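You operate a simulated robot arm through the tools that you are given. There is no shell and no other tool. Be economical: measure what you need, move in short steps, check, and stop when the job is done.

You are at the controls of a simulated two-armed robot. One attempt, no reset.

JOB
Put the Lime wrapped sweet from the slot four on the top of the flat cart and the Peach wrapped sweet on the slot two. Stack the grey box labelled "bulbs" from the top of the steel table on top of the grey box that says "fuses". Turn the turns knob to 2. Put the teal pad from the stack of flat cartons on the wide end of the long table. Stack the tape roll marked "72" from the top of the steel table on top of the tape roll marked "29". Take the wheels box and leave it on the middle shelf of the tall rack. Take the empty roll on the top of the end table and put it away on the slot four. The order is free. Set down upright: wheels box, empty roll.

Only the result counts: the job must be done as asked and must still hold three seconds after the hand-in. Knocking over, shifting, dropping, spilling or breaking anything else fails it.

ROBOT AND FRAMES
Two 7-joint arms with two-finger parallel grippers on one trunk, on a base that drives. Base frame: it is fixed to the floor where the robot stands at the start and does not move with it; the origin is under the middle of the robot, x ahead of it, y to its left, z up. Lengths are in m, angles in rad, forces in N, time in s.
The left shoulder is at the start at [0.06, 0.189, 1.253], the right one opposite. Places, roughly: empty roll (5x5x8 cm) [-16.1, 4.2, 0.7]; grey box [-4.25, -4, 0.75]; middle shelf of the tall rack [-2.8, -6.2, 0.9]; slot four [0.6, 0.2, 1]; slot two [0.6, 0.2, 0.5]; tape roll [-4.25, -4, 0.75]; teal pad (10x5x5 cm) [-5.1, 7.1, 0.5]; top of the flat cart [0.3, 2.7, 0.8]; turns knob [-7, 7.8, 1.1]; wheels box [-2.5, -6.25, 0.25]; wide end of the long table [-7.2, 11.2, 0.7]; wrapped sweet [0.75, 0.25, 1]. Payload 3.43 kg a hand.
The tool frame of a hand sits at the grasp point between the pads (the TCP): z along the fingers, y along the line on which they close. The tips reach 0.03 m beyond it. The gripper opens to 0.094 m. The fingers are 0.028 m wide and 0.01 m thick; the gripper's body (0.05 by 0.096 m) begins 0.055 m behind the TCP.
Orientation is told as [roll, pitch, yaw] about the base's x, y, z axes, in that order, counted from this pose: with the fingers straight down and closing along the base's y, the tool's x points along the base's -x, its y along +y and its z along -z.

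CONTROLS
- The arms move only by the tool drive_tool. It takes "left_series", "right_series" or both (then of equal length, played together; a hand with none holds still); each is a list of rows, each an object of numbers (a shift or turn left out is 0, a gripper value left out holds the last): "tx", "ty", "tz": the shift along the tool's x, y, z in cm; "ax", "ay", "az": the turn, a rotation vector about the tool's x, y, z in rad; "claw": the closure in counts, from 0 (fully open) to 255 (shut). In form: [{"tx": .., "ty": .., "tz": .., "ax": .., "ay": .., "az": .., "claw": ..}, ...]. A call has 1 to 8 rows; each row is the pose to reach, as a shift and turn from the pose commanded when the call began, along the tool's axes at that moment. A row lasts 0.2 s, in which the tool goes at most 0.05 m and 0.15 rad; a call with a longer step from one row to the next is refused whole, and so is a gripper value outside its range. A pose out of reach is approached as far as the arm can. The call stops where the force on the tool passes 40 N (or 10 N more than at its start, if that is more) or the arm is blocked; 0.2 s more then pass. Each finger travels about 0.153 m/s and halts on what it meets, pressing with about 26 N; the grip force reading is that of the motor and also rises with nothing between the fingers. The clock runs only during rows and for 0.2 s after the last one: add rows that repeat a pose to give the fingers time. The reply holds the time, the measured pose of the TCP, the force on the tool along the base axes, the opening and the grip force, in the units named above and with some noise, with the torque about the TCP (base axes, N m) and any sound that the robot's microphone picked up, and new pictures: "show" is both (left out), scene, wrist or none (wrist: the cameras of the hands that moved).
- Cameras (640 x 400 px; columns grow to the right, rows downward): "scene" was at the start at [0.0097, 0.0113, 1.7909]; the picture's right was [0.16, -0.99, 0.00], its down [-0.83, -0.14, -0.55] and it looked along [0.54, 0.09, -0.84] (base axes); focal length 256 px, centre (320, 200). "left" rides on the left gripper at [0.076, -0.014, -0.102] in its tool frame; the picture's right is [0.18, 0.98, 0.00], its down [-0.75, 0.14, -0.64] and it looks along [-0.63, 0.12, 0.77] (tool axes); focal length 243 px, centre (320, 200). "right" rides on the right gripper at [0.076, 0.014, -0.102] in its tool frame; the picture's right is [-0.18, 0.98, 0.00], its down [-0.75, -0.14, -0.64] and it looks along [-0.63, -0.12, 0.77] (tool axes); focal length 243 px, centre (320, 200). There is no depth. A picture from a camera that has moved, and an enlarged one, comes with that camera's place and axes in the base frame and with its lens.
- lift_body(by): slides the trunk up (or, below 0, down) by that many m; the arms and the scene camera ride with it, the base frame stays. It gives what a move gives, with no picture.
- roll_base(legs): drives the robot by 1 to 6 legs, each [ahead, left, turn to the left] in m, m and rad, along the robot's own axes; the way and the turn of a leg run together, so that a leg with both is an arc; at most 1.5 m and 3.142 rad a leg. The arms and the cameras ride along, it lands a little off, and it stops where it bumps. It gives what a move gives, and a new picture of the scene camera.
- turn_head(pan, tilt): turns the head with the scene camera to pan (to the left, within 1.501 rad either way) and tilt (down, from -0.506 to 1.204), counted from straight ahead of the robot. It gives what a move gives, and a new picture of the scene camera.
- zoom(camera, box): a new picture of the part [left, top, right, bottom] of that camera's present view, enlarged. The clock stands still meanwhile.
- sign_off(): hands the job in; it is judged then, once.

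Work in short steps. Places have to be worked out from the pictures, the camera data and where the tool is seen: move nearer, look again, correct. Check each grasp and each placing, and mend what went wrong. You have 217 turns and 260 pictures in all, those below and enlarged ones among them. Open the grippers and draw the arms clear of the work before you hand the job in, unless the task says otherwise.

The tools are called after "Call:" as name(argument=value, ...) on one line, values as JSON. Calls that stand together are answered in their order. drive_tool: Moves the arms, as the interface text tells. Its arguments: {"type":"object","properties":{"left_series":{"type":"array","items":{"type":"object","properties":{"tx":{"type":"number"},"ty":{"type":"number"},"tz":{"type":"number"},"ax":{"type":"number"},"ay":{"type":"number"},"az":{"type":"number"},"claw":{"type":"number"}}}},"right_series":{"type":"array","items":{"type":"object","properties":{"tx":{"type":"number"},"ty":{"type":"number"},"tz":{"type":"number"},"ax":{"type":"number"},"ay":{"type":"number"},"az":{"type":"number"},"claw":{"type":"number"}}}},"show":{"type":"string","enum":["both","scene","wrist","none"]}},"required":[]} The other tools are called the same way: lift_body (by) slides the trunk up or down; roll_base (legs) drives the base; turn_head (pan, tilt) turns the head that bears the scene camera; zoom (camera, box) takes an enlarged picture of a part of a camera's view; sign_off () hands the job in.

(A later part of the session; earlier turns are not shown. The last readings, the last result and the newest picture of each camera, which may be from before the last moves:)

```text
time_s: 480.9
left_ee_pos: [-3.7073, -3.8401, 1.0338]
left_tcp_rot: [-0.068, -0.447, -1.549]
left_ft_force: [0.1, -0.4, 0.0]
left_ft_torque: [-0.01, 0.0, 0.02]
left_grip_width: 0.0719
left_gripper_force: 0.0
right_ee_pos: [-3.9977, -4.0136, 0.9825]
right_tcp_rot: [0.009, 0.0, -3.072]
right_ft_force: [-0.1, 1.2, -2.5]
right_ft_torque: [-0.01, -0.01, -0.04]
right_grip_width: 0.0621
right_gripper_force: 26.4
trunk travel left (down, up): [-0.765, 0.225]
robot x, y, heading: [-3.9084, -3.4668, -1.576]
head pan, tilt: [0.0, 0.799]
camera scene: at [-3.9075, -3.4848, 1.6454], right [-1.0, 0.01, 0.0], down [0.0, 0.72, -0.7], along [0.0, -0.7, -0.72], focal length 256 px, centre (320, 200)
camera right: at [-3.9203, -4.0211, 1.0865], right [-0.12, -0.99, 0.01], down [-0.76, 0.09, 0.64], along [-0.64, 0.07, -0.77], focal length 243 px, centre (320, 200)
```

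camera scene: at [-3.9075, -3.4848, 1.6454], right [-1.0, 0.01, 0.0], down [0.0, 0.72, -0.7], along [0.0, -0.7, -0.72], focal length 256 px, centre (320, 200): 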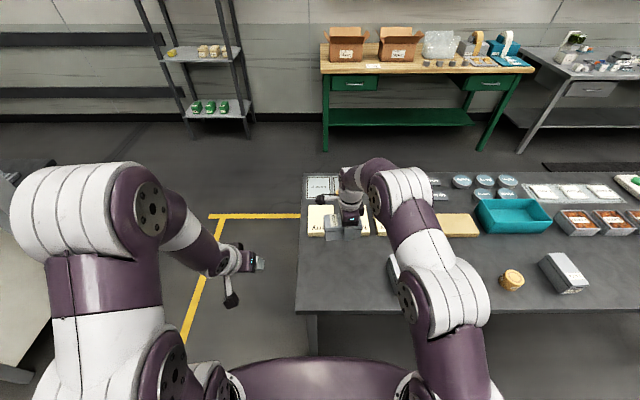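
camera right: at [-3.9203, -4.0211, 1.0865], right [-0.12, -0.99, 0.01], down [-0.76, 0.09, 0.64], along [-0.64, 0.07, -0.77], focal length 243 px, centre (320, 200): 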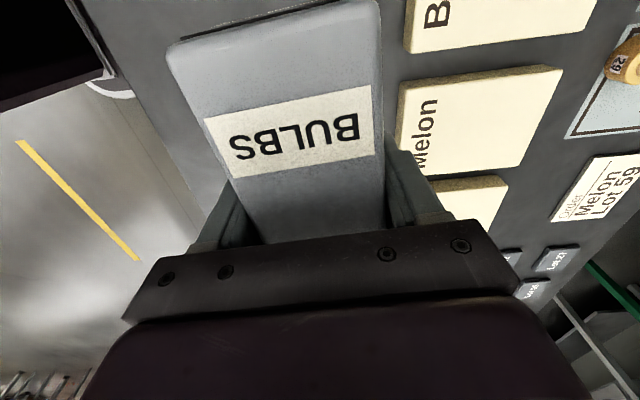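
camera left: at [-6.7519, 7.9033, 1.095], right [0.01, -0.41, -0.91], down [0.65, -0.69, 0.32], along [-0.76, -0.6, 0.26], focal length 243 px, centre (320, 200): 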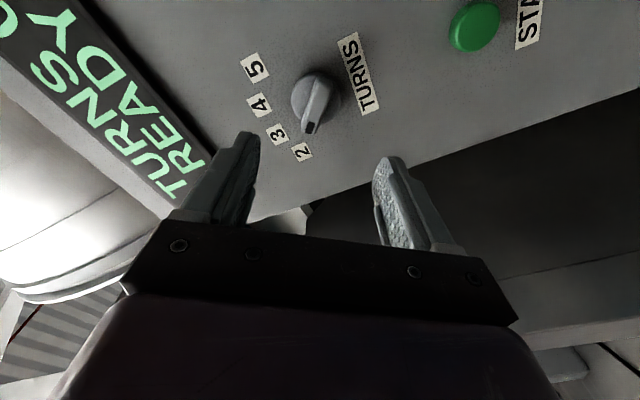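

BULBS is held. I draw it back 7 cm and rotate the hand a quarter turn to match FUSES (at ≈(-4.748, -3.929), long side along y).

Call:
drive_tool(right_series=[{"ty": -2, "az": -0.15}, {"ty": -4, "az": -0.3}, {"ty": -6, "az": -0.45}, {"ty": -7, "az": -0.6}, {"ty": -7, "az": -0.75}, {"ty": -7, "az": -0.9}, {"ty": -7, "az": -1.05}, {"ty": -7, "az": -1.2}], show="none")

Call:
drive_tool(right_series=[{"az": -0.15}, {"az": -0.3}], show="none")

Call:
roll_base(legs=[[0, -0.72, 0]])

```text
time_s: 482.8
left_ee_pos: [-3.7055, -3.8419, 1.0342]
left_tcp_rot: [-0.067, -0.449, -1.55]
left_ft_force: [0.1, 0.0, -0.3]
left_ft_torque: [0.0, 0.0, -0.01]
left_grip_width: 0.0719
left_gripper_force: 0.0
right_ee_pos: [-4.0051, -3.9451, 0.9799]
right_tcp_rot: [0.006, -0.01, -1.871]
right_ft_force: [-0.3, -0.3, -2.3]
right_ft_torque: [-0.04, 0.03, 0.02]
right_grip_width: 0.0625
right_gripper_force: 25.7
trunk travel left (down, up): [-0.765, 0.225]
robot x, y, heading: [-3.9088, -3.4644, -1.576]
head pan, tilt: [0.0, 0.799]
```

```text
time_s: 483.4
left_ee_pos: [-3.7065, -3.8408, 1.0331]
left_tcp_rot: [-0.068, -0.447, -1.551]
left_ft_force: [0.4, 0.1, 0.9]
left_ft_torque: [0.02, 0.04, -0.02]
left_grip_width: 0.0718
left_gripper_force: 0.0
right_ee_pos: [-4.0043, -3.9441, 0.9804]
right_tcp_rot: [0.001, -0.009, -1.572]
right_ft_force: [0.6, 0.1, -2.3]
right_ft_torque: [-0.03, 0.0, 0.0]
right_grip_width: 0.062
right_gripper_force: 25.6
trunk travel left (down, up): [-0.765, 0.225]
robot x, y, heading: [-3.9077, -3.4661, -1.572]
head pan, tilt: [0.0, 0.799]
```

```text
time_s: 487.3
left_ee_pos: [-4.4215, -3.8364, 1.0339]
left_tcp_rot: [-0.067, -0.447, -1.548]
left_ft_force: [-0.7, -0.7, 0.1]
left_ft_torque: [-0.02, 0.0, -0.02]
left_grip_width: 0.0719
left_gripper_force: 0.2
right_ee_pos: [-4.7198, -3.9416, 0.9814]
right_tcp_rot: [0.001, -0.009, -1.57]
right_ft_force: [0.1, 0.0, -2.6]
right_ft_torque: [-0.05, -0.01, -0.01]
right_grip_width: 0.0621
right_gripper_force: 26.0
trunk travel left (down, up): [-0.765, 0.225]
robot x, y, heading: [-4.6236, -3.4591, -1.572]
head pan, tilt: [0.0, 0.799]
camera scene: at [-4.6234, -3.4827, 1.6454], right [-1.0, 0.0, 0.0], down [0.0, 0.72, -0.7], along [0.0, -0.7, -0.72], focal length 256 px, centre (320, 200)
```

scene: 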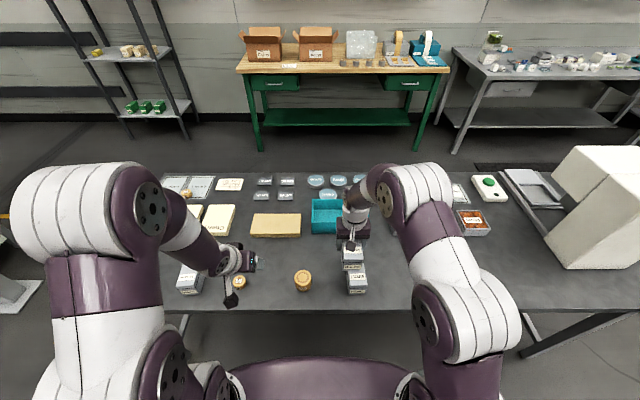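

BULBS is above FUSES from this view. I enlarge to align.

Call:
zoom(camera="scene", box=[310, 225, 406, 305])

Call:
zoom(camera="right", box=[0, 0, 640, 400])

```text
5.00 times, centred on (358, 265) of scene
camera zoom: at [-4.6234, -3.4827, 1.6454], right [-1.0, 0.0, 0.0], down [0.0, 0.72, -0.7], along [0.0, -0.7, -0.72], focal length 1281 px, centre (130, -125)
```

zoom: 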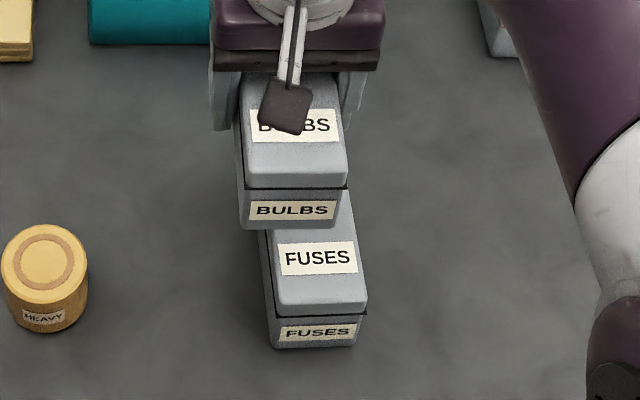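

```text
1.00 times, centred on (320, 200) of right (not enlarged: the box is as wide or as high as the picture)
camera zoom: at [-4.7049, -3.8642, 1.0832], right [0.98, -0.18, 0.0], down [-0.14, -0.75, 0.65], along [-0.12, -0.64, -0.76], focal length 243 px, centre (320, 200)
```

zoom: 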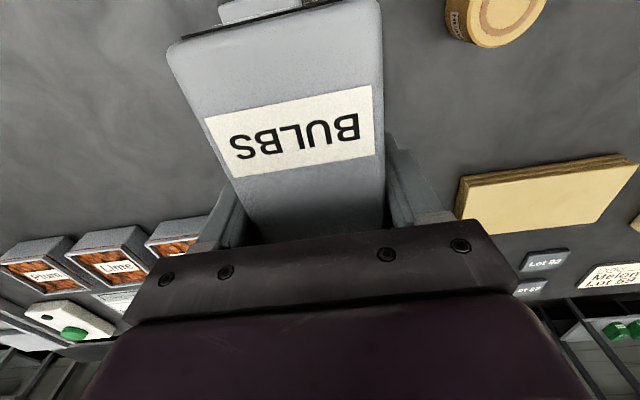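

Both boxes read well: BULBS must shift x by -2.9 cm and y by +1.0 cm. I do that and descend until contact, slowly at the end.

Call:
drive_tool(right_series=[{"ty": -2.9, "tx": 1.0, "az": 0.03}, {"ty": -2.9, "tx": 1.0, "az": 0.03, "tz": 2.5}, {"ty": -2.9, "tx": 1.0, "az": 0.03, "tz": 3.5}], show="none")

Call:
zoom(camera="scene", box=[310, 225, 406, 305])

```text
time_s: 488.1
left_ee_pos: [-4.4218, -3.8375, 1.034]
left_tcp_rot: [-0.069, -0.447, -1.548]
left_ft_force: [1.0, 0.2, 0.5]
left_ft_torque: [0.01, -0.01, 0.0]
left_grip_width: 0.0722
left_gripper_force: 0.1
right_ee_pos: [-4.7491, -3.9321, 0.9465]
right_tcp_rot: [-0.003, -0.009, -1.601]
right_ft_force: [-0.4, 1.3, -2.4]
right_ft_torque: [-0.01, -0.03, 0.01]
right_grip_width: 0.0623
right_gripper_force: 25.8
trunk travel left (down, up): [-0.765, 0.225]
robot x, y, heading: [-4.624, -3.4601, -1.572]
head pan, tilt: [0.0, 0.799]
```

```text
5.00 times, centred on (358, 265) of scene
camera zoom: at [-4.6236, -3.4826, 1.6454], right [-1.0, 0.0, 0.0], down [0.0, 0.72, -0.7], along [0.0, -0.7, -0.72], focal length 1281 px, centre (130, -125)
```

zoom: 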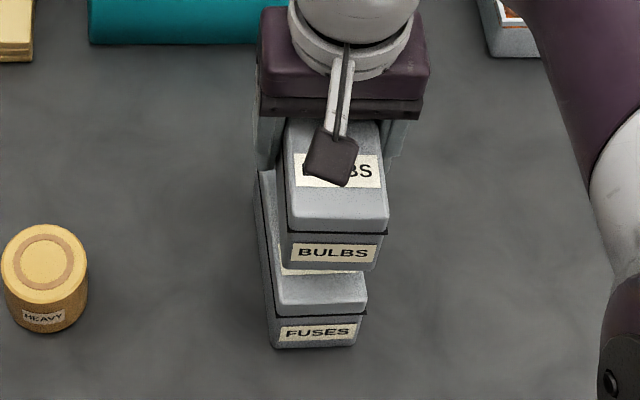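

I zoom more closely to judge the relative rotation.

Call:
zoom(camera="scene", box=[344, 248, 392, 298])

```text
8.00 times, centred on (368, 273) of scene
camera zoom: at [-4.6236, -3.4826, 1.6454], right [-1.0, 0.0, 0.0], down [0.0, 0.72, -0.7], along [0.0, -0.7, -0.72], focal length 2049 px, centre (-64, -384)
```

zoom: 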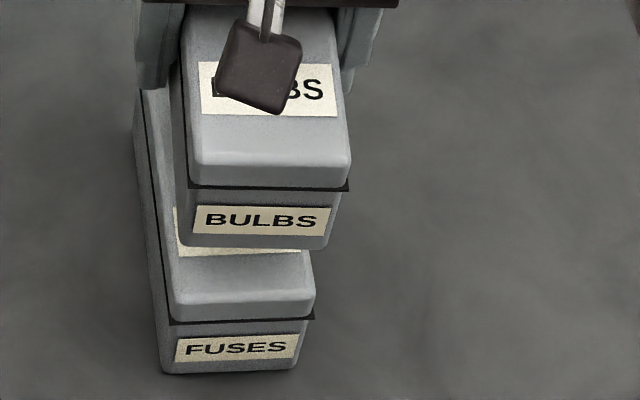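

Aligned within a few mm; only a small rotation to fix. I rotate back 0.055 rad and descend to contact in small steps.

Call:
drive_tool(right_series=[{"ty": -0.3, "az": -0.055, "tz": 1}, {"ty": -0.3, "az": -0.055, "tz": 2}, {"ty": -0.3, "az": -0.055, "tz": 2.6}, {"ty": -0.3, "az": -0.055, "tz": 3.1}, {"ty": -0.3, "az": -0.055, "tz": 3.6}, {"ty": -0.3, "az": -0.055, "tz": 4.0}, {"ty": -0.3, "az": -0.055, "tz": 4.4}, {"ty": -0.3, "az": -0.055, "tz": 4.8}], show="scene")

```text
time_s: 489.9
left_ee_pos: [-4.421, -3.8346, 1.0341]
left_tcp_rot: [-0.071, -0.449, -1.546]
left_ft_force: [0.0, 0.1, 0.5]
left_ft_torque: [-0.02, -0.01, 0.01]
left_grip_width: 0.072
left_gripper_force: 0.0
right_ee_pos: [-4.7519, -3.932, 0.8985]
right_tcp_rot: [-0.001, -0.015, -1.544]
right_ft_force: [-0.7, -1.9, 32.3]
right_ft_torque: [0.64, -0.44, 0.02]
right_grip_width: 0.0625
right_gripper_force: 26.2
trunk travel left (down, up): [-0.765, 0.225]
robot x, y, heading: [-4.622, -3.4598, -1.573]
head pan, tilt: [0.0, 0.799]
camera scene: at [-4.6228, -3.4789, 1.6458], right [-1.0, 0.0, 0.0], down [0.0, 0.72, -0.7], along [0.0, -0.7, -0.72], focal length 256 px, centre (320, 200)
```

scene: 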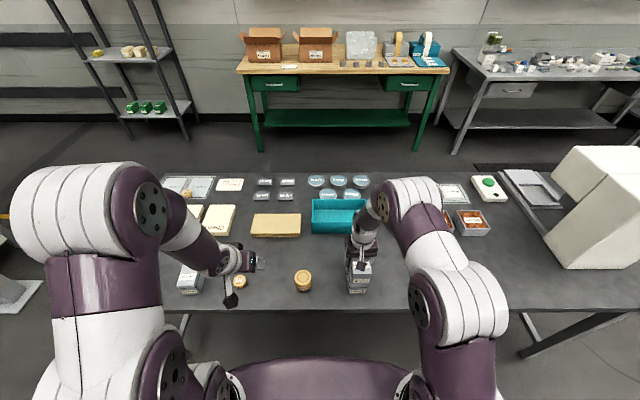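

Contact at 32 N. I check alignment before release.

Call:
zoom(camera="scene", box=[334, 245, 382, 298])

```text
7.55 times, centred on (358, 272) of scene
camera zoom: at [-4.6228, -3.4789, 1.6458], right [-1.0, 0.0, 0.0], down [0.0, 0.72, -0.7], along [0.0, -0.7, -0.72], focal length 1933 px, centre (33, -340)
```

zoom: 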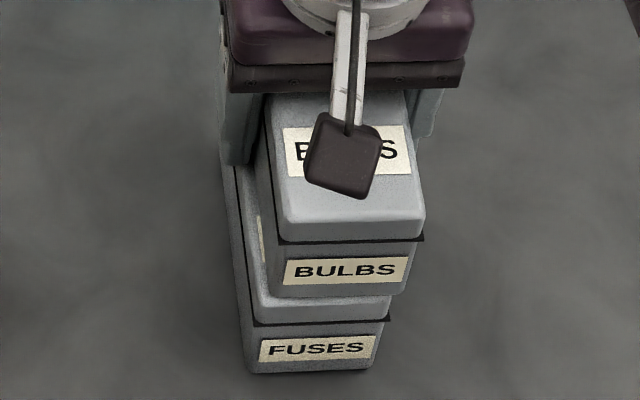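

BULBS sits about 0.7 cm too far to -x and 0.5 cm too far back. I lift 1 cm, shift, set down again.

Call:
drive_tool(right_series=[{"tz": -1.2}, {"tz": -1.2, "ty": 0.7, "tx": 0.5}, {"tz": -0.6, "ty": 0.7, "tx": 0.5}, {"tz": -0.3, "ty": 0.7, "tx": 0.5}, {"tz": 0, "ty": 0.7, "tx": 0.5}], show="none")

Call:
zoom(camera="scene", box=[334, 245, 382, 298])

```text
time_s: 491.1
left_ee_pos: [-4.4219, -3.8364, 1.0347]
left_tcp_rot: [-0.067, -0.449, -1.549]
left_ft_force: [-0.4, -1.6, -0.1]
left_ft_torque: [0.0, -0.01, -0.01]
left_grip_width: 0.0719
left_gripper_force: 0.1
right_ee_pos: [-4.7449, -3.928, 0.9002]
right_tcp_rot: [0.001, -0.013, -1.545]
right_ft_force: [-1.7, 0.0, 18.7]
right_ft_torque: [0.21, 0.14, 0.0]
right_grip_width: 0.0622
right_gripper_force: 26.1
trunk travel left (down, up): [-0.765, 0.225]
robot x, y, heading: [-4.6276, -3.4621, -1.574]
head pan, tilt: [0.0, 0.799]
```

```text
7.55 times, centred on (358, 272) of scene
camera zoom: at [-4.6233, -3.4805, 1.6459], right [-1.0, 0.0, 0.0], down [0.0, 0.72, -0.7], along [0.0, -0.7, -0.72], focal length 1933 px, centre (33, -340)
```

zoom: 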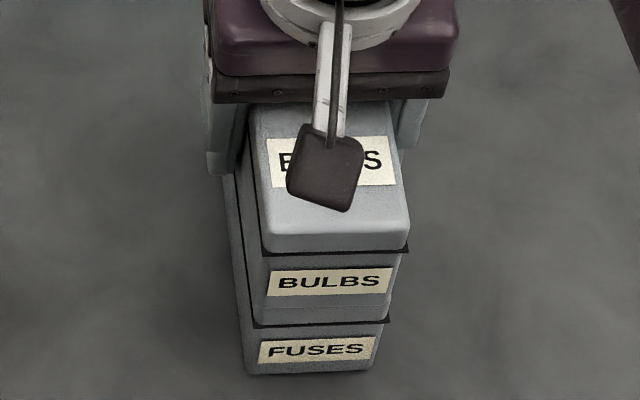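

Well aligned. I open and lift away.

Call:
drive_tool(right_series=[{"claw": 40}, {"claw": 30}, {"claw": 30}, {"tz": -4}, {"tz": -8}, {"tz": -12}, {"tz": -16}], show="none")

Call:
zoom(camera="scene", box=[160, 150, 480, 320])

```text
time_s: 492.7
left_ee_pos: [-4.4209, -3.8362, 1.034]
left_tcp_rot: [-0.068, -0.447, -1.548]
left_ft_force: [-0.3, 0.1, 0.5]
left_ft_torque: [0.0, -0.02, 0.0]
left_grip_width: 0.0716
left_gripper_force: 0.1
right_ee_pos: [-4.7473, -3.9244, 1.0579]
right_tcp_rot: [-0.002, -0.009, -1.544]
right_ft_force: [-0.6, 0.0, 0.6]
right_ft_torque: [-0.04, -0.02, 0.0]
right_grip_width: 0.0831
right_gripper_force: 0.2
trunk travel left (down, up): [-0.765, 0.225]
robot x, y, heading: [-4.6242, -3.4622, -1.574]
head pan, tilt: [0.0, 0.799]
```

```text
2.00 times, centred on (320, 235) of scene
camera zoom: at [-4.6234, -3.4809, 1.6454], right [-1.0, 0.0, 0.0], down [0.0, 0.72, -0.7], along [0.0, -0.7, -0.72], focal length 512 px, centre (320, 130)
```

zoom: 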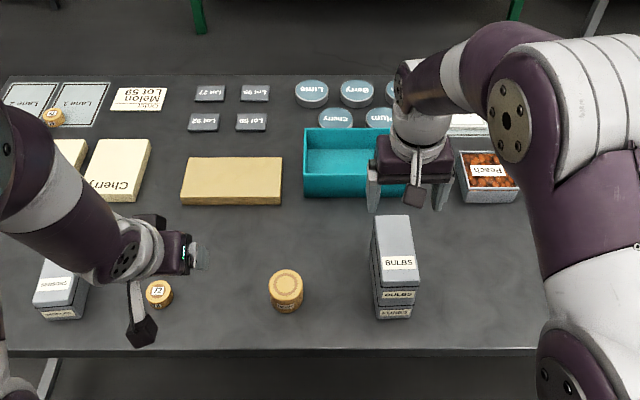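

Stack done. Next the "72" roll at (-4.348, -3.895) with the left hand: first I straighten that hand and raise nothing else.

Call:
drive_tool(left_series=[{"ay": 0.15}, {"ay": 0.3}, {"ay": 0.447}], show="none")

```text
time_s: 493.5
left_ee_pos: [-4.421, -3.839, 1.0332]
left_tcp_rot: [-0.063, 0.003, -1.578]
left_ft_force: [-0.7, -0.8, 0.5]
left_ft_torque: [0.01, 0.0, 0.0]
left_grip_width: 0.0721
left_gripper_force: 0.0
left hand out of reach, approached as far as the arm can: row 2
right_ee_pos: [-4.7475, -3.9269, 1.056]
right_tcp_rot: [0.001, -0.007, -1.545]
right_ft_force: [-0.3, -1.0, 0.0]
right_ft_torque: [0.01, 0.02, -0.01]
right_grip_width: 0.083
right_gripper_force: 0.0
trunk travel left (down, up): [-0.765, 0.225]
robot x, y, heading: [-4.6207, -3.4613, -1.574]
head pan, tilt: [0.0, 0.799]
```

I level the remaining roll, and move over the 72 roll at z≈0.93.

Call:
drive_tool(left_series=[{"ax": -0.063, "tx": -2.8, "ty": 3.6}, {"ax": -0.063, "tx": -5.6, "ty": 7.3, "tz": 0}, {"ax": -0.063, "tx": -5.6, "ty": 7.3, "tz": 4}, {"ax": -0.063, "tx": -5.6, "ty": 7.3, "tz": 8}, {"ax": -0.063, "tx": -5.6, "ty": 7.3, "tz": 10}], show="wrist")

```text
time_s: 494.7
left_ee_pos: [-4.3566, -3.8933, 0.9296]
left_tcp_rot: [0.003, -0.002, -1.577]
left_ft_force: [-0.9, -0.2, -0.5]
left_ft_torque: [-0.01, -0.02, 0.02]
left_grip_width: 0.072
left_gripper_force: 0.1
right_ee_pos: [-4.747, -3.926, 1.0581]
right_tcp_rot: [0.0, -0.009, -1.545]
right_ft_force: [-0.7, 0.6, 0.3]
right_ft_torque: [0.03, 0.02, 0.01]
right_grip_width: 0.0833
right_gripper_force: 0.1
trunk travel left (down, up): [-0.765, 0.225]
robot x, y, heading: [-4.6225, -3.4649, -1.576]
head pan, tilt: [0.0, 0.799]
camera left: at [-4.3706, -3.816, 1.0302], right [0.98, 0.18, 0.0], down [0.14, -0.75, 0.64], along [0.12, -0.63, -0.77], focal length 243 px, centre (320, 200)
```

left: 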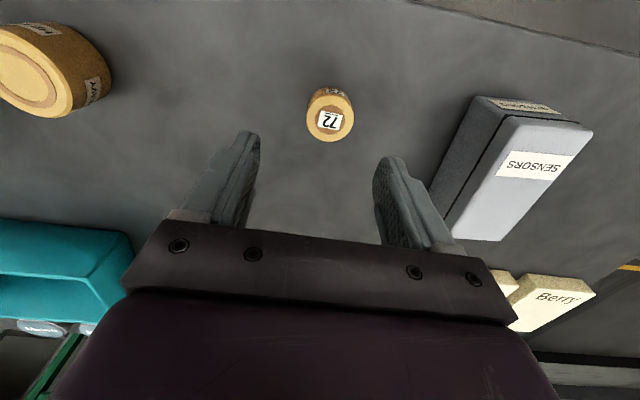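

Aligned; shift 1 cm to +x, descend to z≈0.838 and close.

Call:
drive_tool(left_series=[{"ty": 1, "tz": 3}, {"ty": 1, "tz": 6}, {"ty": 1, "tz": 8}, {"ty": 1, "tz": 8.8}, {"ty": 1, "tz": 9.0, "claw": 160}, {"ty": 1, "tz": 9.0, "claw": 255}, {"ty": 1, "tz": 9.0, "claw": 255}], show="wrist")

```text
time_s: 496.3
left_ee_pos: [-4.3446, -3.8937, 0.8395]
left_tcp_rot: [0.001, -0.004, -1.577]
left_ft_force: [-1.4, -1.9, 9.8]
left_ft_torque: [-0.06, 0.13, 0.0]
left_grip_width: 0.0404
left_gripper_force: 25.7
right_ee_pos: [-4.7489, -3.9256, 1.0587]
right_tcp_rot: [0.0, -0.008, -1.544]
right_ft_force: [0.4, -0.7, 0.5]
right_ft_torque: [-0.03, -0.03, -0.01]
right_grip_width: 0.0829
right_gripper_force: 0.1
trunk travel left (down, up): [-0.765, 0.225]
robot x, y, heading: [-4.6248, -3.4627, -1.574]
head pan, tilt: [0.0, 0.799]
camera left: at [-4.3595, -3.8161, 0.9411], right [0.98, 0.18, 0.0], down [0.14, -0.75, 0.64], along [0.12, -0.63, -0.76], focal length 243 px, centre (320, 200)
```

left: 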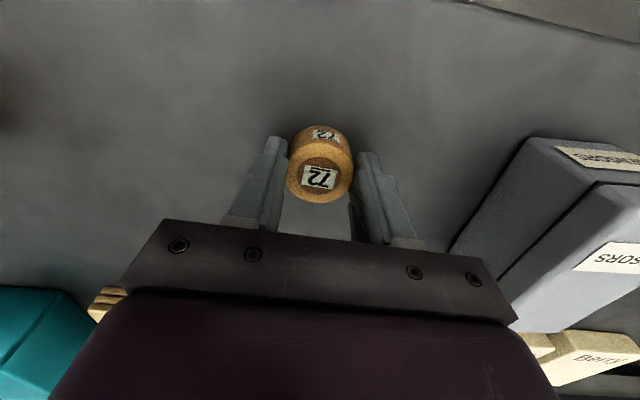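

Gripped (40 mm). I lift, tuck back slightly, back the base off, and go round to the table's east end, facing -x.

Call:
drive_tool(left_series=[{"tz": -4}, {"tz": -8}, {"tz": -12}, {"tz": -16}, {"tz": -17, "tx": 3}], right_series=[{"tz": -1}, {"tz": -2}, {"tz": -2, "tx": 3}, {"tz": -2, "tx": 6}, {"tz": -2, "tx": 9}], show="none")

Call:
roll_base(legs=[[-0.5, 0, 0], [0, 1.28, 0], [0, 0, -1.565]])

Call:
turn_head(pan=0.4, tilt=0.6)

```text
time_s: 497.5
left_ee_pos: [-4.3457, -3.8609, 1.0103]
left_tcp_rot: [0.001, 0.0, -1.577]
left_ft_force: [0.8, 0.8, 0.2]
left_ft_torque: [-0.05, -0.01, -0.02]
left_grip_width: 0.0405
left_gripper_force: 26.0
right_ee_pos: [-4.7484, -3.8334, 1.0762]
right_tcp_rot: [0.001, -0.01, -1.545]
right_ft_force: [-0.3, -0.1, 0.7]
right_ft_torque: [0.0, -0.04, -0.03]
right_grip_width: 0.083
right_gripper_force: 0.1
trunk travel left (down, up): [-0.765, 0.225]
robot x, y, heading: [-4.6271, -3.4602, -1.577]
head pan, tilt: [0.0, 0.799]
```

```text
time_s: 510.3
left_ee_pos: [-3.7592, -3.2258, 1.009]
left_tcp_rot: [0.003, 0.001, 3.122]
left_ft_force: [0.0, -0.1, 0.2]
left_ft_torque: [-0.01, 0.0, -0.02]
left_grip_width: 0.0405
left_gripper_force: 26.3
right_ee_pos: [-3.7269, -2.8231, 1.0768]
right_tcp_rot: [0.001, -0.008, -3.128]
right_ft_force: [0.1, 0.7, -0.5]
right_ft_torque: [0.03, 0.01, 0.01]
right_grip_width: 0.0831
right_gripper_force: 0.0
trunk travel left (down, up): [-0.765, 0.225]
robot x, y, heading: [-3.3577, -2.9502, 3.123]
head pan, tilt: [0.0, 0.799]
camera scene: at [-3.374, -2.9526, 1.6454], right [0.02, 1.0, 0.0], down [0.72, -0.01, -0.7], along [-0.7, 0.01, -0.72], focal length 256 px, centre (320, 200)
```

scene: 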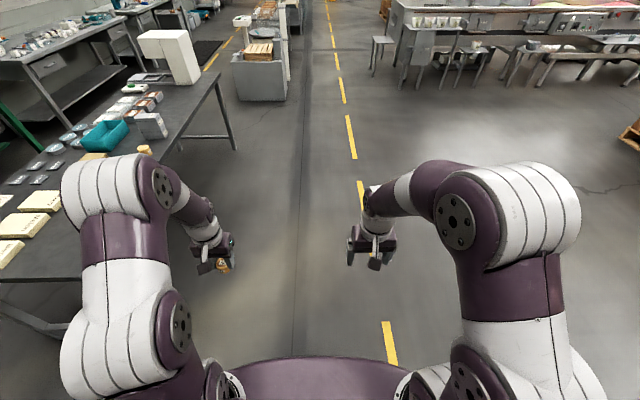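

```text
time_s: 511.2
left_ee_pos: [-3.7597, -3.225, 1.0092]
left_tcp_rot: [0.0, -0.001, 3.122]
left_ft_force: [0.3, 0.7, -0.7]
left_ft_torque: [0.02, -0.03, 0.02]
left_grip_width: 0.0402
left_gripper_force: 26.2
right_ee_pos: [-3.7258, -2.8217, 1.0757]
right_tcp_rot: [-0.001, -0.007, -3.131]
right_ft_force: [-0.7, -0.5, 0.4]
right_ft_torque: [-0.02, 0.01, -0.01]
right_grip_width: 0.0827
right_gripper_force: 0.0
trunk travel left (down, up): [-0.765, 0.225]
robot x, y, heading: [-3.3514, -2.953, 3.124]
head pan, tilt: [0.4, 0.6]
camera scene: at [-3.3753, -2.9869, 1.6622], right [-0.37, 0.93, 0.0], down [0.52, 0.21, -0.82], along [-0.77, -0.31, -0.57], focal length 256 px, centre (320, 200)
```

scene: 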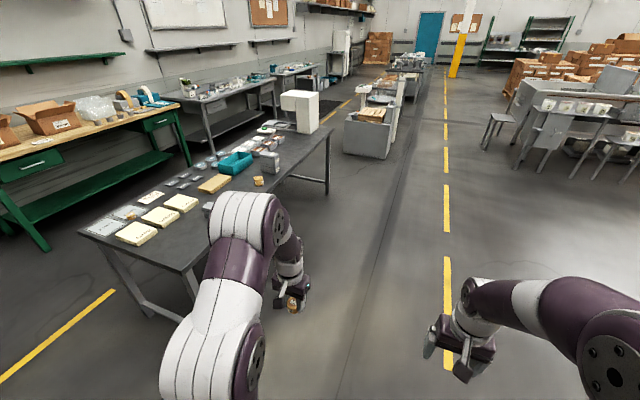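

I slide 1.17 m to -y along the east end and move up to the table.

Call:
roll_base(legs=[[0, 1.17, 0], [0.1, 0, 0]])

Call:
turn_head(pan=0, tilt=0.8)

Call:
zoom(camera="left", box=[0, 0, 640, 400])

```text
time_s: 517.7
left_ee_pos: [-3.8772, -4.3686, 1.0106]
left_tcp_rot: [0.002, 0.001, 3.122]
left_ft_force: [-0.6, 0.3, -0.8]
left_ft_torque: [0.01, 0.0, 0.0]
left_grip_width: 0.0405
left_gripper_force: 25.4
right_ee_pos: [-3.8448, -3.9686, 1.0754]
right_tcp_rot: [-0.001, -0.01, -3.13]
right_ft_force: [-0.9, 0.5, -0.2]
right_ft_torque: [0.0, 0.0, 0.0]
right_grip_width: 0.083
right_gripper_force: 0.2
trunk travel left (down, up): [-0.765, 0.225]
robot x, y, heading: [-3.4719, -4.0945, 3.134]
head pan, tilt: [0.4, 0.6]
camera scene: at [-3.4931, -4.1311, 1.6623], right [-0.37, 0.93, 0.0], down [0.52, 0.21, -0.82], along [-0.76, -0.31, -0.57], focal length 256 px, centre (320, 200)
```

scene: 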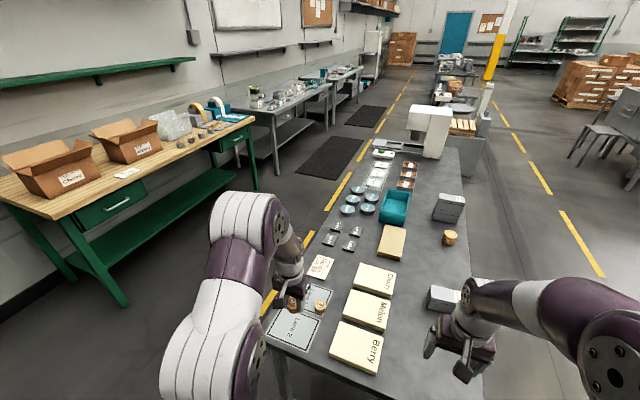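

```text
time_s: 518.6
left_ee_pos: [-3.8763, -4.3691, 1.0095]
left_tcp_rot: [0.001, -0.003, 3.122]
left_ft_force: [0.1, 0.2, -0.4]
left_ft_torque: [0.02, 0.01, 0.0]
left_grip_width: 0.0407
left_gripper_force: 26.4
right_ee_pos: [-3.8438, -3.9666, 1.0768]
right_tcp_rot: [-0.001, -0.011, -3.129]
right_ft_force: [0.7, -0.2, -0.3]
right_ft_torque: [-0.03, 0.02, 0.04]
right_grip_width: 0.0829
right_gripper_force: 0.1
trunk travel left (down, up): [-0.765, 0.225]
robot x, y, heading: [-3.4697, -4.0963, 3.125]
head pan, tilt: [0.0, 0.799]
camera scene: at [-3.4909, -4.0967, 1.6455], right [0.01, 1.0, 0.0], down [0.72, -0.01, -0.7], along [-0.7, 0.01, -0.72], focal length 256 px, centre (320, 200)
```

scene: 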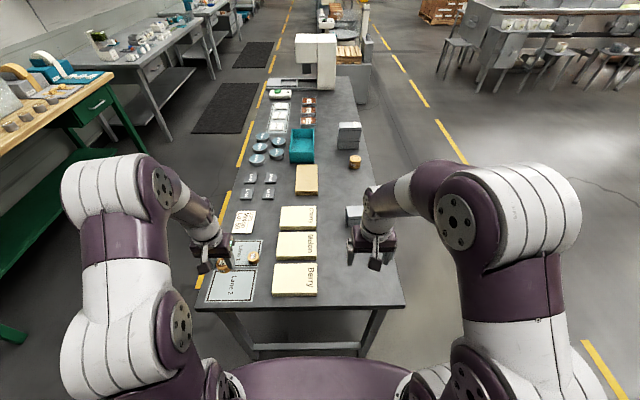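

```text
1.00 times, centred on (320, 200) of left (not enlarged: the box is as wide or as high as the picture)
camera zoom: at [-3.7996, -4.3556, 1.1112], right [0.17, -0.99, 0.0], down [-0.76, -0.13, 0.64], along [-0.63, -0.11, -0.77], focal length 243 px, centre (320, 200)
```

zoom: 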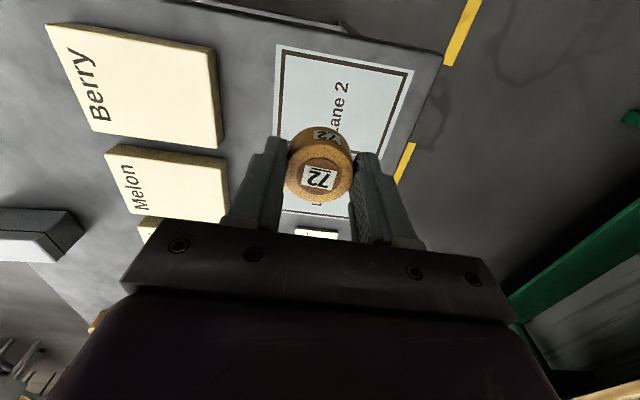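

I zoom in on both rolls for precise alignment.

Call:
zoom(camera="scene", box=[204, 240, 276, 290])

```text
8.00 times, centred on (240, 265) of scene
camera zoom: at [-3.4909, -4.0967, 1.6455], right [0.01, 1.0, 0.0], down [0.72, -0.01, -0.7], along [-0.7, 0.01, -0.72], focal length 2049 px, centre (960, -320)
```

zoom: 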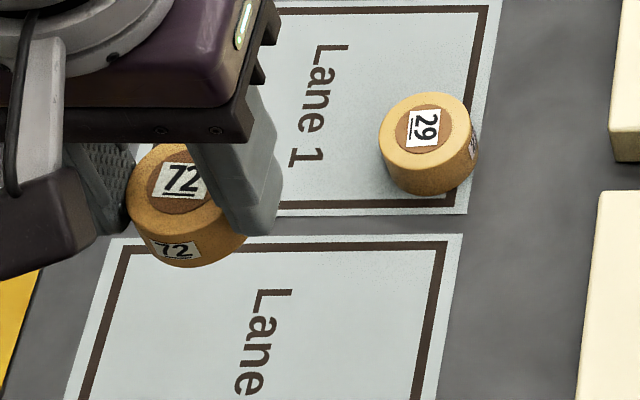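

29 is at (-4.007, -4.3355), top z≈0.822. I bring the 72 roll over it and down to z≈0.89, then check.

Call:
drive_tool(left_series=[{"tx": -4.4, "ty": -1.0}, {"tx": -8.8, "ty": -2.0}, {"tx": -13.1, "ty": -3.1}, {"tx": -13.1, "ty": -3.1, "tz": 4.5}, {"tx": -13.1, "ty": -3.1, "tz": 9}, {"tx": -13.1, "ty": -3.1, "tz": 12}], show="wrist")

Call:
zoom(camera="scene", box=[214, 230, 286, 280])

```text
time_s: 520.0
left_ee_pos: [-4.0067, -4.3364, 0.8907]
left_tcp_rot: [0.002, -0.002, 3.124]
left_ft_force: [-0.9, 1.7, -0.1]
left_ft_torque: [0.0, -0.02, -0.01]
left_grip_width: 0.0408
left_gripper_force: 25.5
right_ee_pos: [-3.8453, -3.9675, 1.0765]
right_tcp_rot: [0.0, -0.008, -3.13]
right_ft_force: [0.2, 0.1, -0.2]
right_ft_torque: [-0.03, 0.0, -0.01]
right_grip_width: 0.0827
right_gripper_force: 0.1
trunk travel left (down, up): [-0.765, 0.225]
robot x, y, heading: [-3.4712, -4.0968, 3.128]
head pan, tilt: [0.0, 0.799]
camera left: at [-3.9305, -4.323, 0.9923], right [0.17, -0.99, 0.0], down [-0.76, -0.13, 0.64], along [-0.63, -0.11, -0.77], focal length 243 px, centre (320, 200)
```

left: 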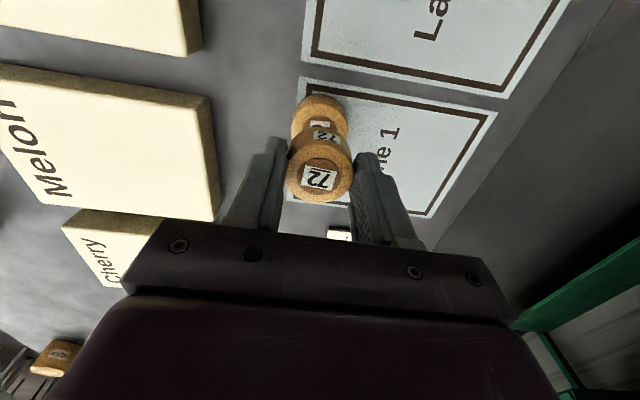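

```text
8.00 times, centred on (250, 255) of scene
camera zoom: at [-3.4926, -4.0967, 1.6454], right [0.02, 1.0, 0.0], down [0.72, -0.01, -0.7], along [-0.7, 0.01, -0.72], focal length 2049 px, centre (880, -240)
```

zoom: 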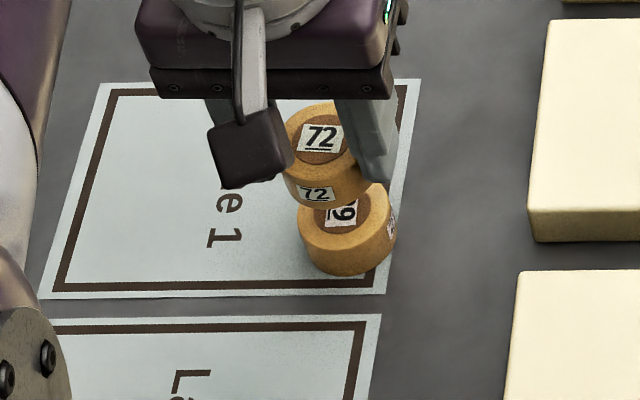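

Both views agree the rolls are coaxial. I descend in 4 mm steps to contact.

Call:
drive_tool(left_series=[{"tz": 1.2}, {"tz": 1.7}, {"tz": 2.1}, {"tz": 2.5}, {"tz": 2.9}, {"tz": 3.3}], show="wrist")

```text
time_s: 521.4
left_ee_pos: [-4.0057, -4.336, 0.8612]
left_tcp_rot: [0.001, -0.006, 3.121]
left_ft_force: [0.7, 0.3, 23.1]
left_ft_torque: [-0.06, 0.1, 0.01]
left_grip_width: 0.0411
left_gripper_force: 26.1
right_ee_pos: [-3.8431, -3.9656, 1.0764]
right_tcp_rot: [0.001, -0.011, -3.128]
right_ft_force: [-0.3, -0.6, 0.3]
right_ft_torque: [0.0, -0.03, -0.03]
right_grip_width: 0.0828
right_gripper_force: 0.0
trunk travel left (down, up): [-0.765, 0.225]
robot x, y, heading: [-3.4701, -4.0984, 3.129]
head pan, tilt: [0.0, 0.799]
camera left: at [-3.9301, -4.3219, 0.961], right [0.17, -0.99, 0.0], down [-0.75, -0.13, 0.65], along [-0.64, -0.11, -0.76], focal length 243 px, centre (320, 200)
```

left: 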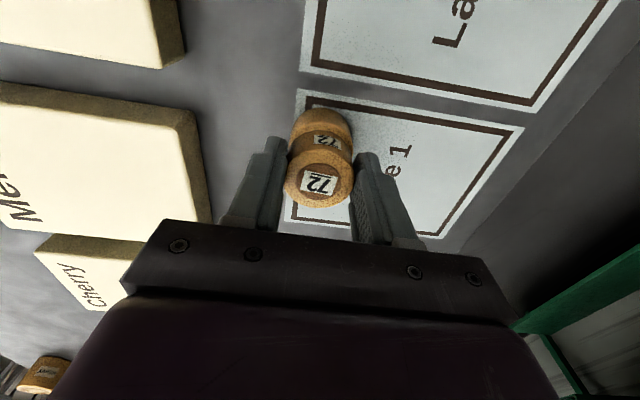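

Contact at the expected height with 23 N. I ease 2 mm, open and lift.

Call:
drive_tool(left_series=[{"tz": -0.2}, {"tz": -0.2, "claw": 130}, {"tz": -0.2, "claw": 90}, {"tz": -0.2, "claw": 90}, {"tz": -4, "claw": 90}, {"tz": -8, "claw": 90}, {"tz": -12}, {"tz": -16}], show="none")

Call:
zoom(camera="scene", box=[200, 220, 300, 290])

```text
time_s: 523.2
left_ee_pos: [-4.004, -4.3367, 1.0166]
left_tcp_rot: [0.001, 0.0, 3.123]
left_ft_force: [0.0, -0.1, 0.5]
left_ft_torque: [0.0, 0.0, -0.01]
left_grip_width: 0.0607
left_gripper_force: 0.0
right_ee_pos: [-3.8431, -3.9669, 1.0783]
right_tcp_rot: [0.0, -0.01, -3.128]
right_ft_force: [0.1, 0.3, 0.4]
right_ft_torque: [0.02, -0.01, 0.0]
right_grip_width: 0.0829
right_gripper_force: 0.1
trunk travel left (down, up): [-0.765, 0.225]
robot x, y, heading: [-3.4695, -4.0953, 3.126]
head pan, tilt: [0.0, 0.799]
```

```text
5.71 times, centred on (250, 255) of scene
camera zoom: at [-3.4901, -4.096, 1.6454], right [0.02, 1.0, 0.0], down [0.72, -0.01, -0.7], along [-0.7, 0.01, -0.72], focal length 1464 px, centre (720, -114)
```

zoom: 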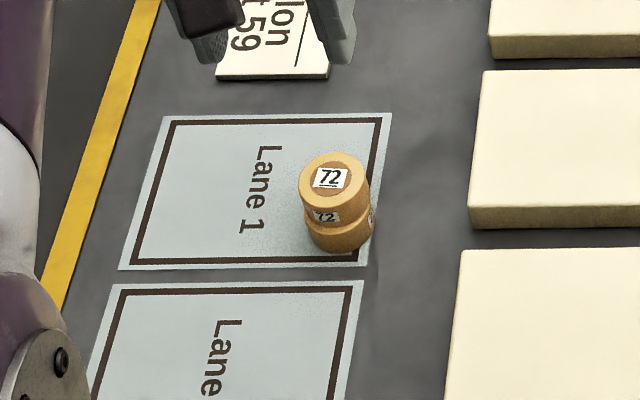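

The 72 roll sits on the 29 roll. Next the wheels box: I back off, go to about (-3.2, -5.1), face -y and look at the tall rack.

Call:
roll_base(legs=[[-0.27, 0, 0], [0, 1.0, 0], [0, 0, 1.571]])

Call:
turn_head(pan=0.4, tilt=0.6)

```text
time_s: 533.6
left_ee_pos: [-3.0213, -5.6568, 1.0171]
left_tcp_rot: [0.002, 0.0, -1.658]
left_ft_force: [-0.6, 0.1, 0.6]
left_ft_torque: [-0.04, 0.01, 0.01]
left_grip_width: 0.0607
left_gripper_force: 0.1
right_ee_pos: [-3.3797, -5.4709, 1.0759]
right_tcp_rot: [0.0, -0.01, -1.627]
right_ft_force: [0.1, 0.6, -0.4]
right_ft_torque: [0.0, -0.03, 0.03]
right_grip_width: 0.0827
right_gripper_force: 0.0
trunk travel left (down, up): [-0.765, 0.225]
robot x, y, heading: [-3.225, -5.1053, -1.655]
head pan, tilt: [0.0, 0.799]
camera scene: at [-3.226, -5.1281, 1.6454], right [-1.0, 0.08, 0.0], down [0.06, 0.71, -0.7], along [-0.06, -0.69, -0.72], focal length 256 px, centre (320, 200)
```

scene: 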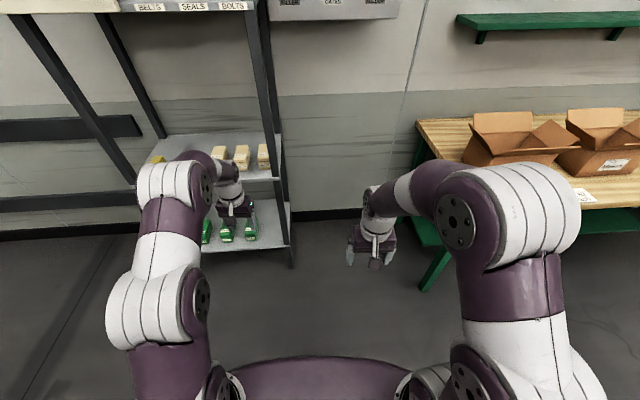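

```text
time_s: 534.5
left_ee_pos: [-3.021, -5.658, 1.0172]
left_tcp_rot: [0.002, 0.0, -1.66]
left_ft_force: [0.2, 1.1, 0.0]
left_ft_torque: [-0.02, 0.0, -0.01]
left_grip_width: 0.0609
left_gripper_force: 0.2
right_ee_pos: [-3.3797, -5.4699, 1.0756]
right_tcp_rot: [-0.001, -0.009, -1.627]
right_ft_force: [-1.0, 0.1, 1.0]
right_ft_torque: [-0.03, -0.01, 0.02]
right_grip_width: 0.0832
right_gripper_force: 0.0
trunk travel left (down, up): [-0.765, 0.225]
robot x, y, heading: [-3.2216, -5.1067, -1.653]
head pan, tilt: [0.4, 0.6]
camera scene: at [-3.1919, -5.1317, 1.6623], right [-0.95, -0.31, 0.0], down [-0.18, 0.54, -0.82], along [0.26, -0.78, -0.57], focal length 256 px, centre (320, 200)
```

scene: 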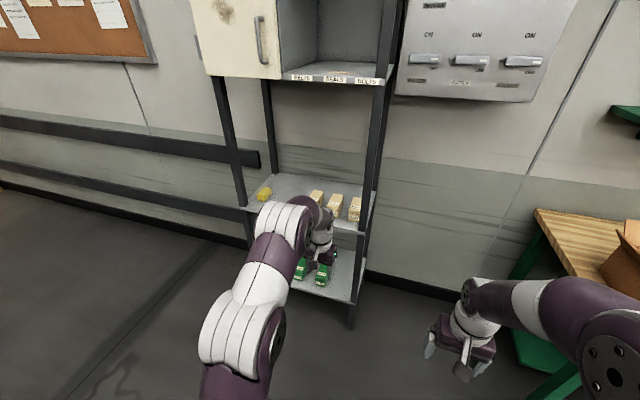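

The rack: green boxes on the bottom shelf, pale boxes on the middle shelf. I draw the left hand in and move in front of the rack.

Call:
drive_tool(left_series=[{"tx": 4}, {"tx": 8}, {"tx": 12}, {"tx": 16}], show="none")

Call:
roll_base(legs=[[0, 0, 0.08], [0.05, 0.5, 0]])

Call:
turn_head(pan=0, tilt=0.7)

Call:
zoom(camera="scene", box=[200, 60, 440, 210])

```text
time_s: 535.5
left_ee_pos: [-3.0082, -5.4953, 1.0165]
left_tcp_rot: [0.0, -0.004, -1.658]
left_ft_force: [-0.6, 0.8, -0.5]
left_ft_torque: [-0.02, 0.03, -0.01]
left_grip_width: 0.0608
left_gripper_force: 0.1
right_ee_pos: [-3.3783, -5.4689, 1.0773]
right_tcp_rot: [-0.001, -0.011, -1.626]
right_ft_force: [0.6, 0.0, 0.4]
right_ft_torque: [-0.06, 0.01, -0.01]
right_grip_width: 0.0827
right_gripper_force: 0.0
trunk travel left (down, up): [-0.765, 0.225]
robot x, y, heading: [-3.2219, -5.1105, -1.654]
head pan, tilt: [0.4, 0.6]
```

```text
time_s: 539.0
left_ee_pos: [-2.4658, -5.5246, 1.0162]
left_tcp_rot: [0.002, -0.001, -1.57]
left_ft_force: [0.2, 0.2, 0.1]
left_ft_torque: [0.02, 0.0, -0.01]
left_grip_width: 0.0608
left_gripper_force: 0.0
right_ee_pos: [-2.8357, -5.5317, 1.076]
right_tcp_rot: [0.001, -0.01, -1.537]
right_ft_force: [0.2, 0.0, -0.5]
right_ft_torque: [0.01, 0.04, 0.02]
right_grip_width: 0.0828
right_gripper_force: 0.0
trunk travel left (down, up): [-0.765, 0.225]
robot x, y, heading: [-2.7147, -5.1578, -1.564]
head pan, tilt: [0.4, 0.6]
camera scene: at [-2.681, -5.1777, 1.6623], right [-0.92, -0.39, 0.0], down [-0.22, 0.52, -0.83], along [0.33, -0.76, -0.56], focal length 256 px, centre (320, 200)
```

scene: 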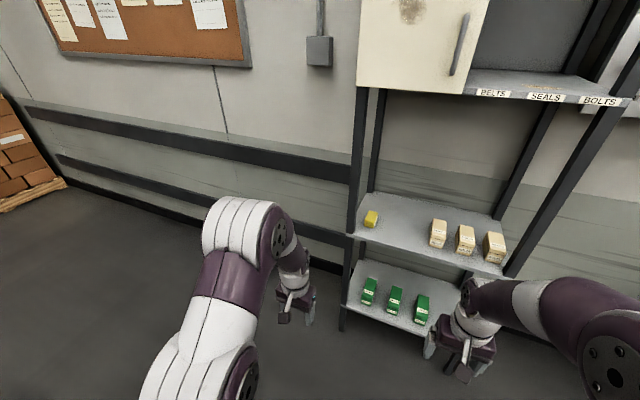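

```text
time_s: 539.9
left_ee_pos: [-2.4646, -5.5261, 1.0163]
left_tcp_rot: [0.001, 0.0, -1.569]
left_ft_force: [-0.5, 0.4, -0.4]
left_ft_torque: [0.0, -0.01, 0.03]
left_grip_width: 0.0609
left_gripper_force: 0.0
right_ee_pos: [-2.8364, -5.5322, 1.0756]
right_tcp_rot: [0.001, -0.008, -1.537]
right_ft_force: [0.7, 0.3, -0.2]
right_ft_torque: [0.0, -0.02, 0.01]
right_grip_width: 0.0829
right_gripper_force: 0.1
trunk travel left (down, up): [-0.765, 0.225]
robot x, y, heading: [-2.7155, -5.1556, -1.566]
head pan, tilt: [0.0, 0.7]
camera scene: at [-2.7153, -5.1814, 1.6537], right [-1.0, -0.01, 0.0], down [0.0, 0.64, -0.77], along [0.0, -0.77, -0.64], focal length 256 px, centre (320, 200)
```

scene: 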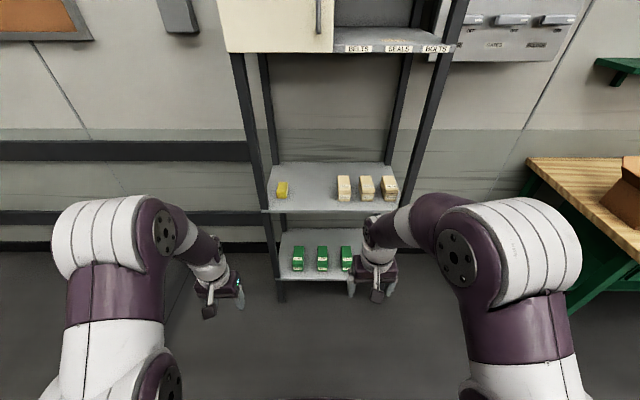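

```text
2.67 times, centred on (320, 135) of scene
camera zoom: at [-2.7153, -5.1814, 1.6537], right [-1.0, -0.01, 0.0], down [0.0, 0.64, -0.77], along [0.0, -0.77, -0.64], focal length 683 px, centre (320, 373)
```

zoom: 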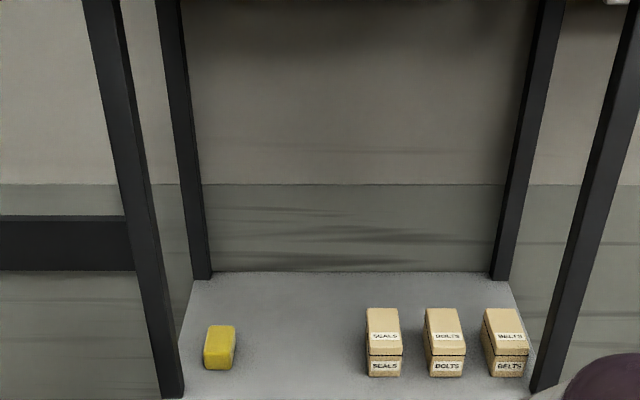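

Now I read the labels of the green boxes on the bottom shelf.

Call:
zoom(camera="scene", box=[270, 225, 366, 285])

```text
6.67 times, centred on (318, 255) of scene
camera zoom: at [-2.7153, -5.1814, 1.6537], right [-1.0, -0.01, 0.0], down [0.0, 0.64, -0.77], along [0.0, -0.77, -0.64], focal length 1707 px, centre (333, -167)
```

zoom: 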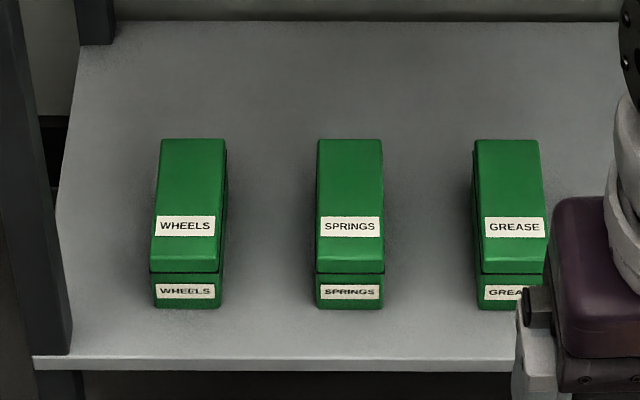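

WHEELS is the left green box, at about (-2.567, -6.22), shelf z≈0.24; the middle shelf is at z≈0.81 with free space around x≈-2.68. I tilt the left hand forward 0.75 rad and pull the right hand back, still clear of the rack.

Call:
drive_tool(left_series=[{"ay": -0.15}, {"ay": -0.3}, {"ay": -0.45}, {"ay": -0.6}, {"ay": -0.75, "claw": 0}], right_series=[{"tx": 2}, {"tx": 4}, {"tx": 6}, {"tx": 8}, {"tx": 10}], show="none")

Call:
lift_body(by=-0.45)

Call:
roll_base(legs=[[0.4, 0, 0]])

```text
time_s: 541.1
left_ee_pos: [-2.4653, -5.5244, 1.0165]
left_tcp_rot: [-0.004, -0.753, -1.567]
left_ft_force: [0.5, 0.4, -0.2]
left_ft_torque: [-0.06, -0.01, -0.01]
left_grip_width: 0.0939
left_gripper_force: 0.1
left hand out of reach, approached as far as the arm can: row 4
right_ee_pos: [-2.842, -5.4324, 1.0748]
right_tcp_rot: [0.0, -0.01, -1.538]
right_ft_force: [-0.3, 0.6, -0.2]
right_ft_torque: [-0.05, -0.02, 0.02]
right_grip_width: 0.083
right_gripper_force: 0.0
trunk travel left (down, up): [-0.765, 0.225]
robot x, y, heading: [-2.7135, -5.159, -1.564]
head pan, tilt: [0.0, 0.7]
```

```text
refused: -0.45 is not a number from -0.4 to 0.4
```

```text
time_s: 543.6
left_ee_pos: [-2.4588, -5.9276, 1.0158]
left_tcp_rot: [-0.002, -0.751, -1.56]
left_ft_force: [-0.3, -0.6, 0.2]
left_ft_torque: [0.0, 0.01, 0.01]
left_grip_width: 0.094
left_gripper_force: 0.0
right_ee_pos: [-2.8348, -5.8377, 1.0755]
right_tcp_rot: [0.0, -0.009, -1.53]
right_ft_force: [0.0, 0.9, -1.0]
right_ft_torque: [-0.01, 0.02, 0.03]
right_grip_width: 0.0827
right_gripper_force: 0.1
trunk travel left (down, up): [-0.765, 0.225]
robot x, y, heading: [-2.7121, -5.5603, -1.56]
head pan, tilt: [0.0, 0.7]
camera scene: at [-2.7113, -5.5841, 1.6537], right [-1.0, -0.01, 0.0], down [-0.01, 0.64, -0.77], along [0.01, -0.77, -0.64], focal length 256 px, centre (320, 200)
```

scene: 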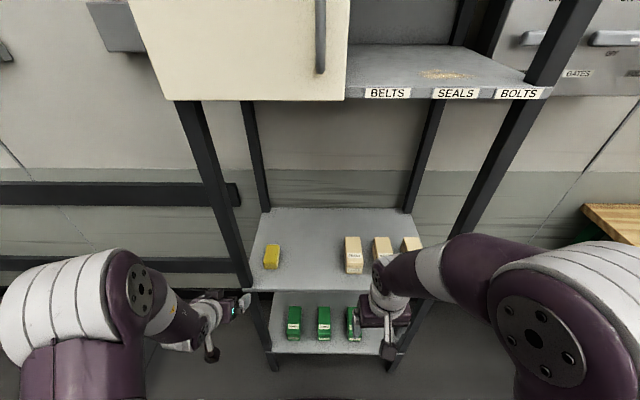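

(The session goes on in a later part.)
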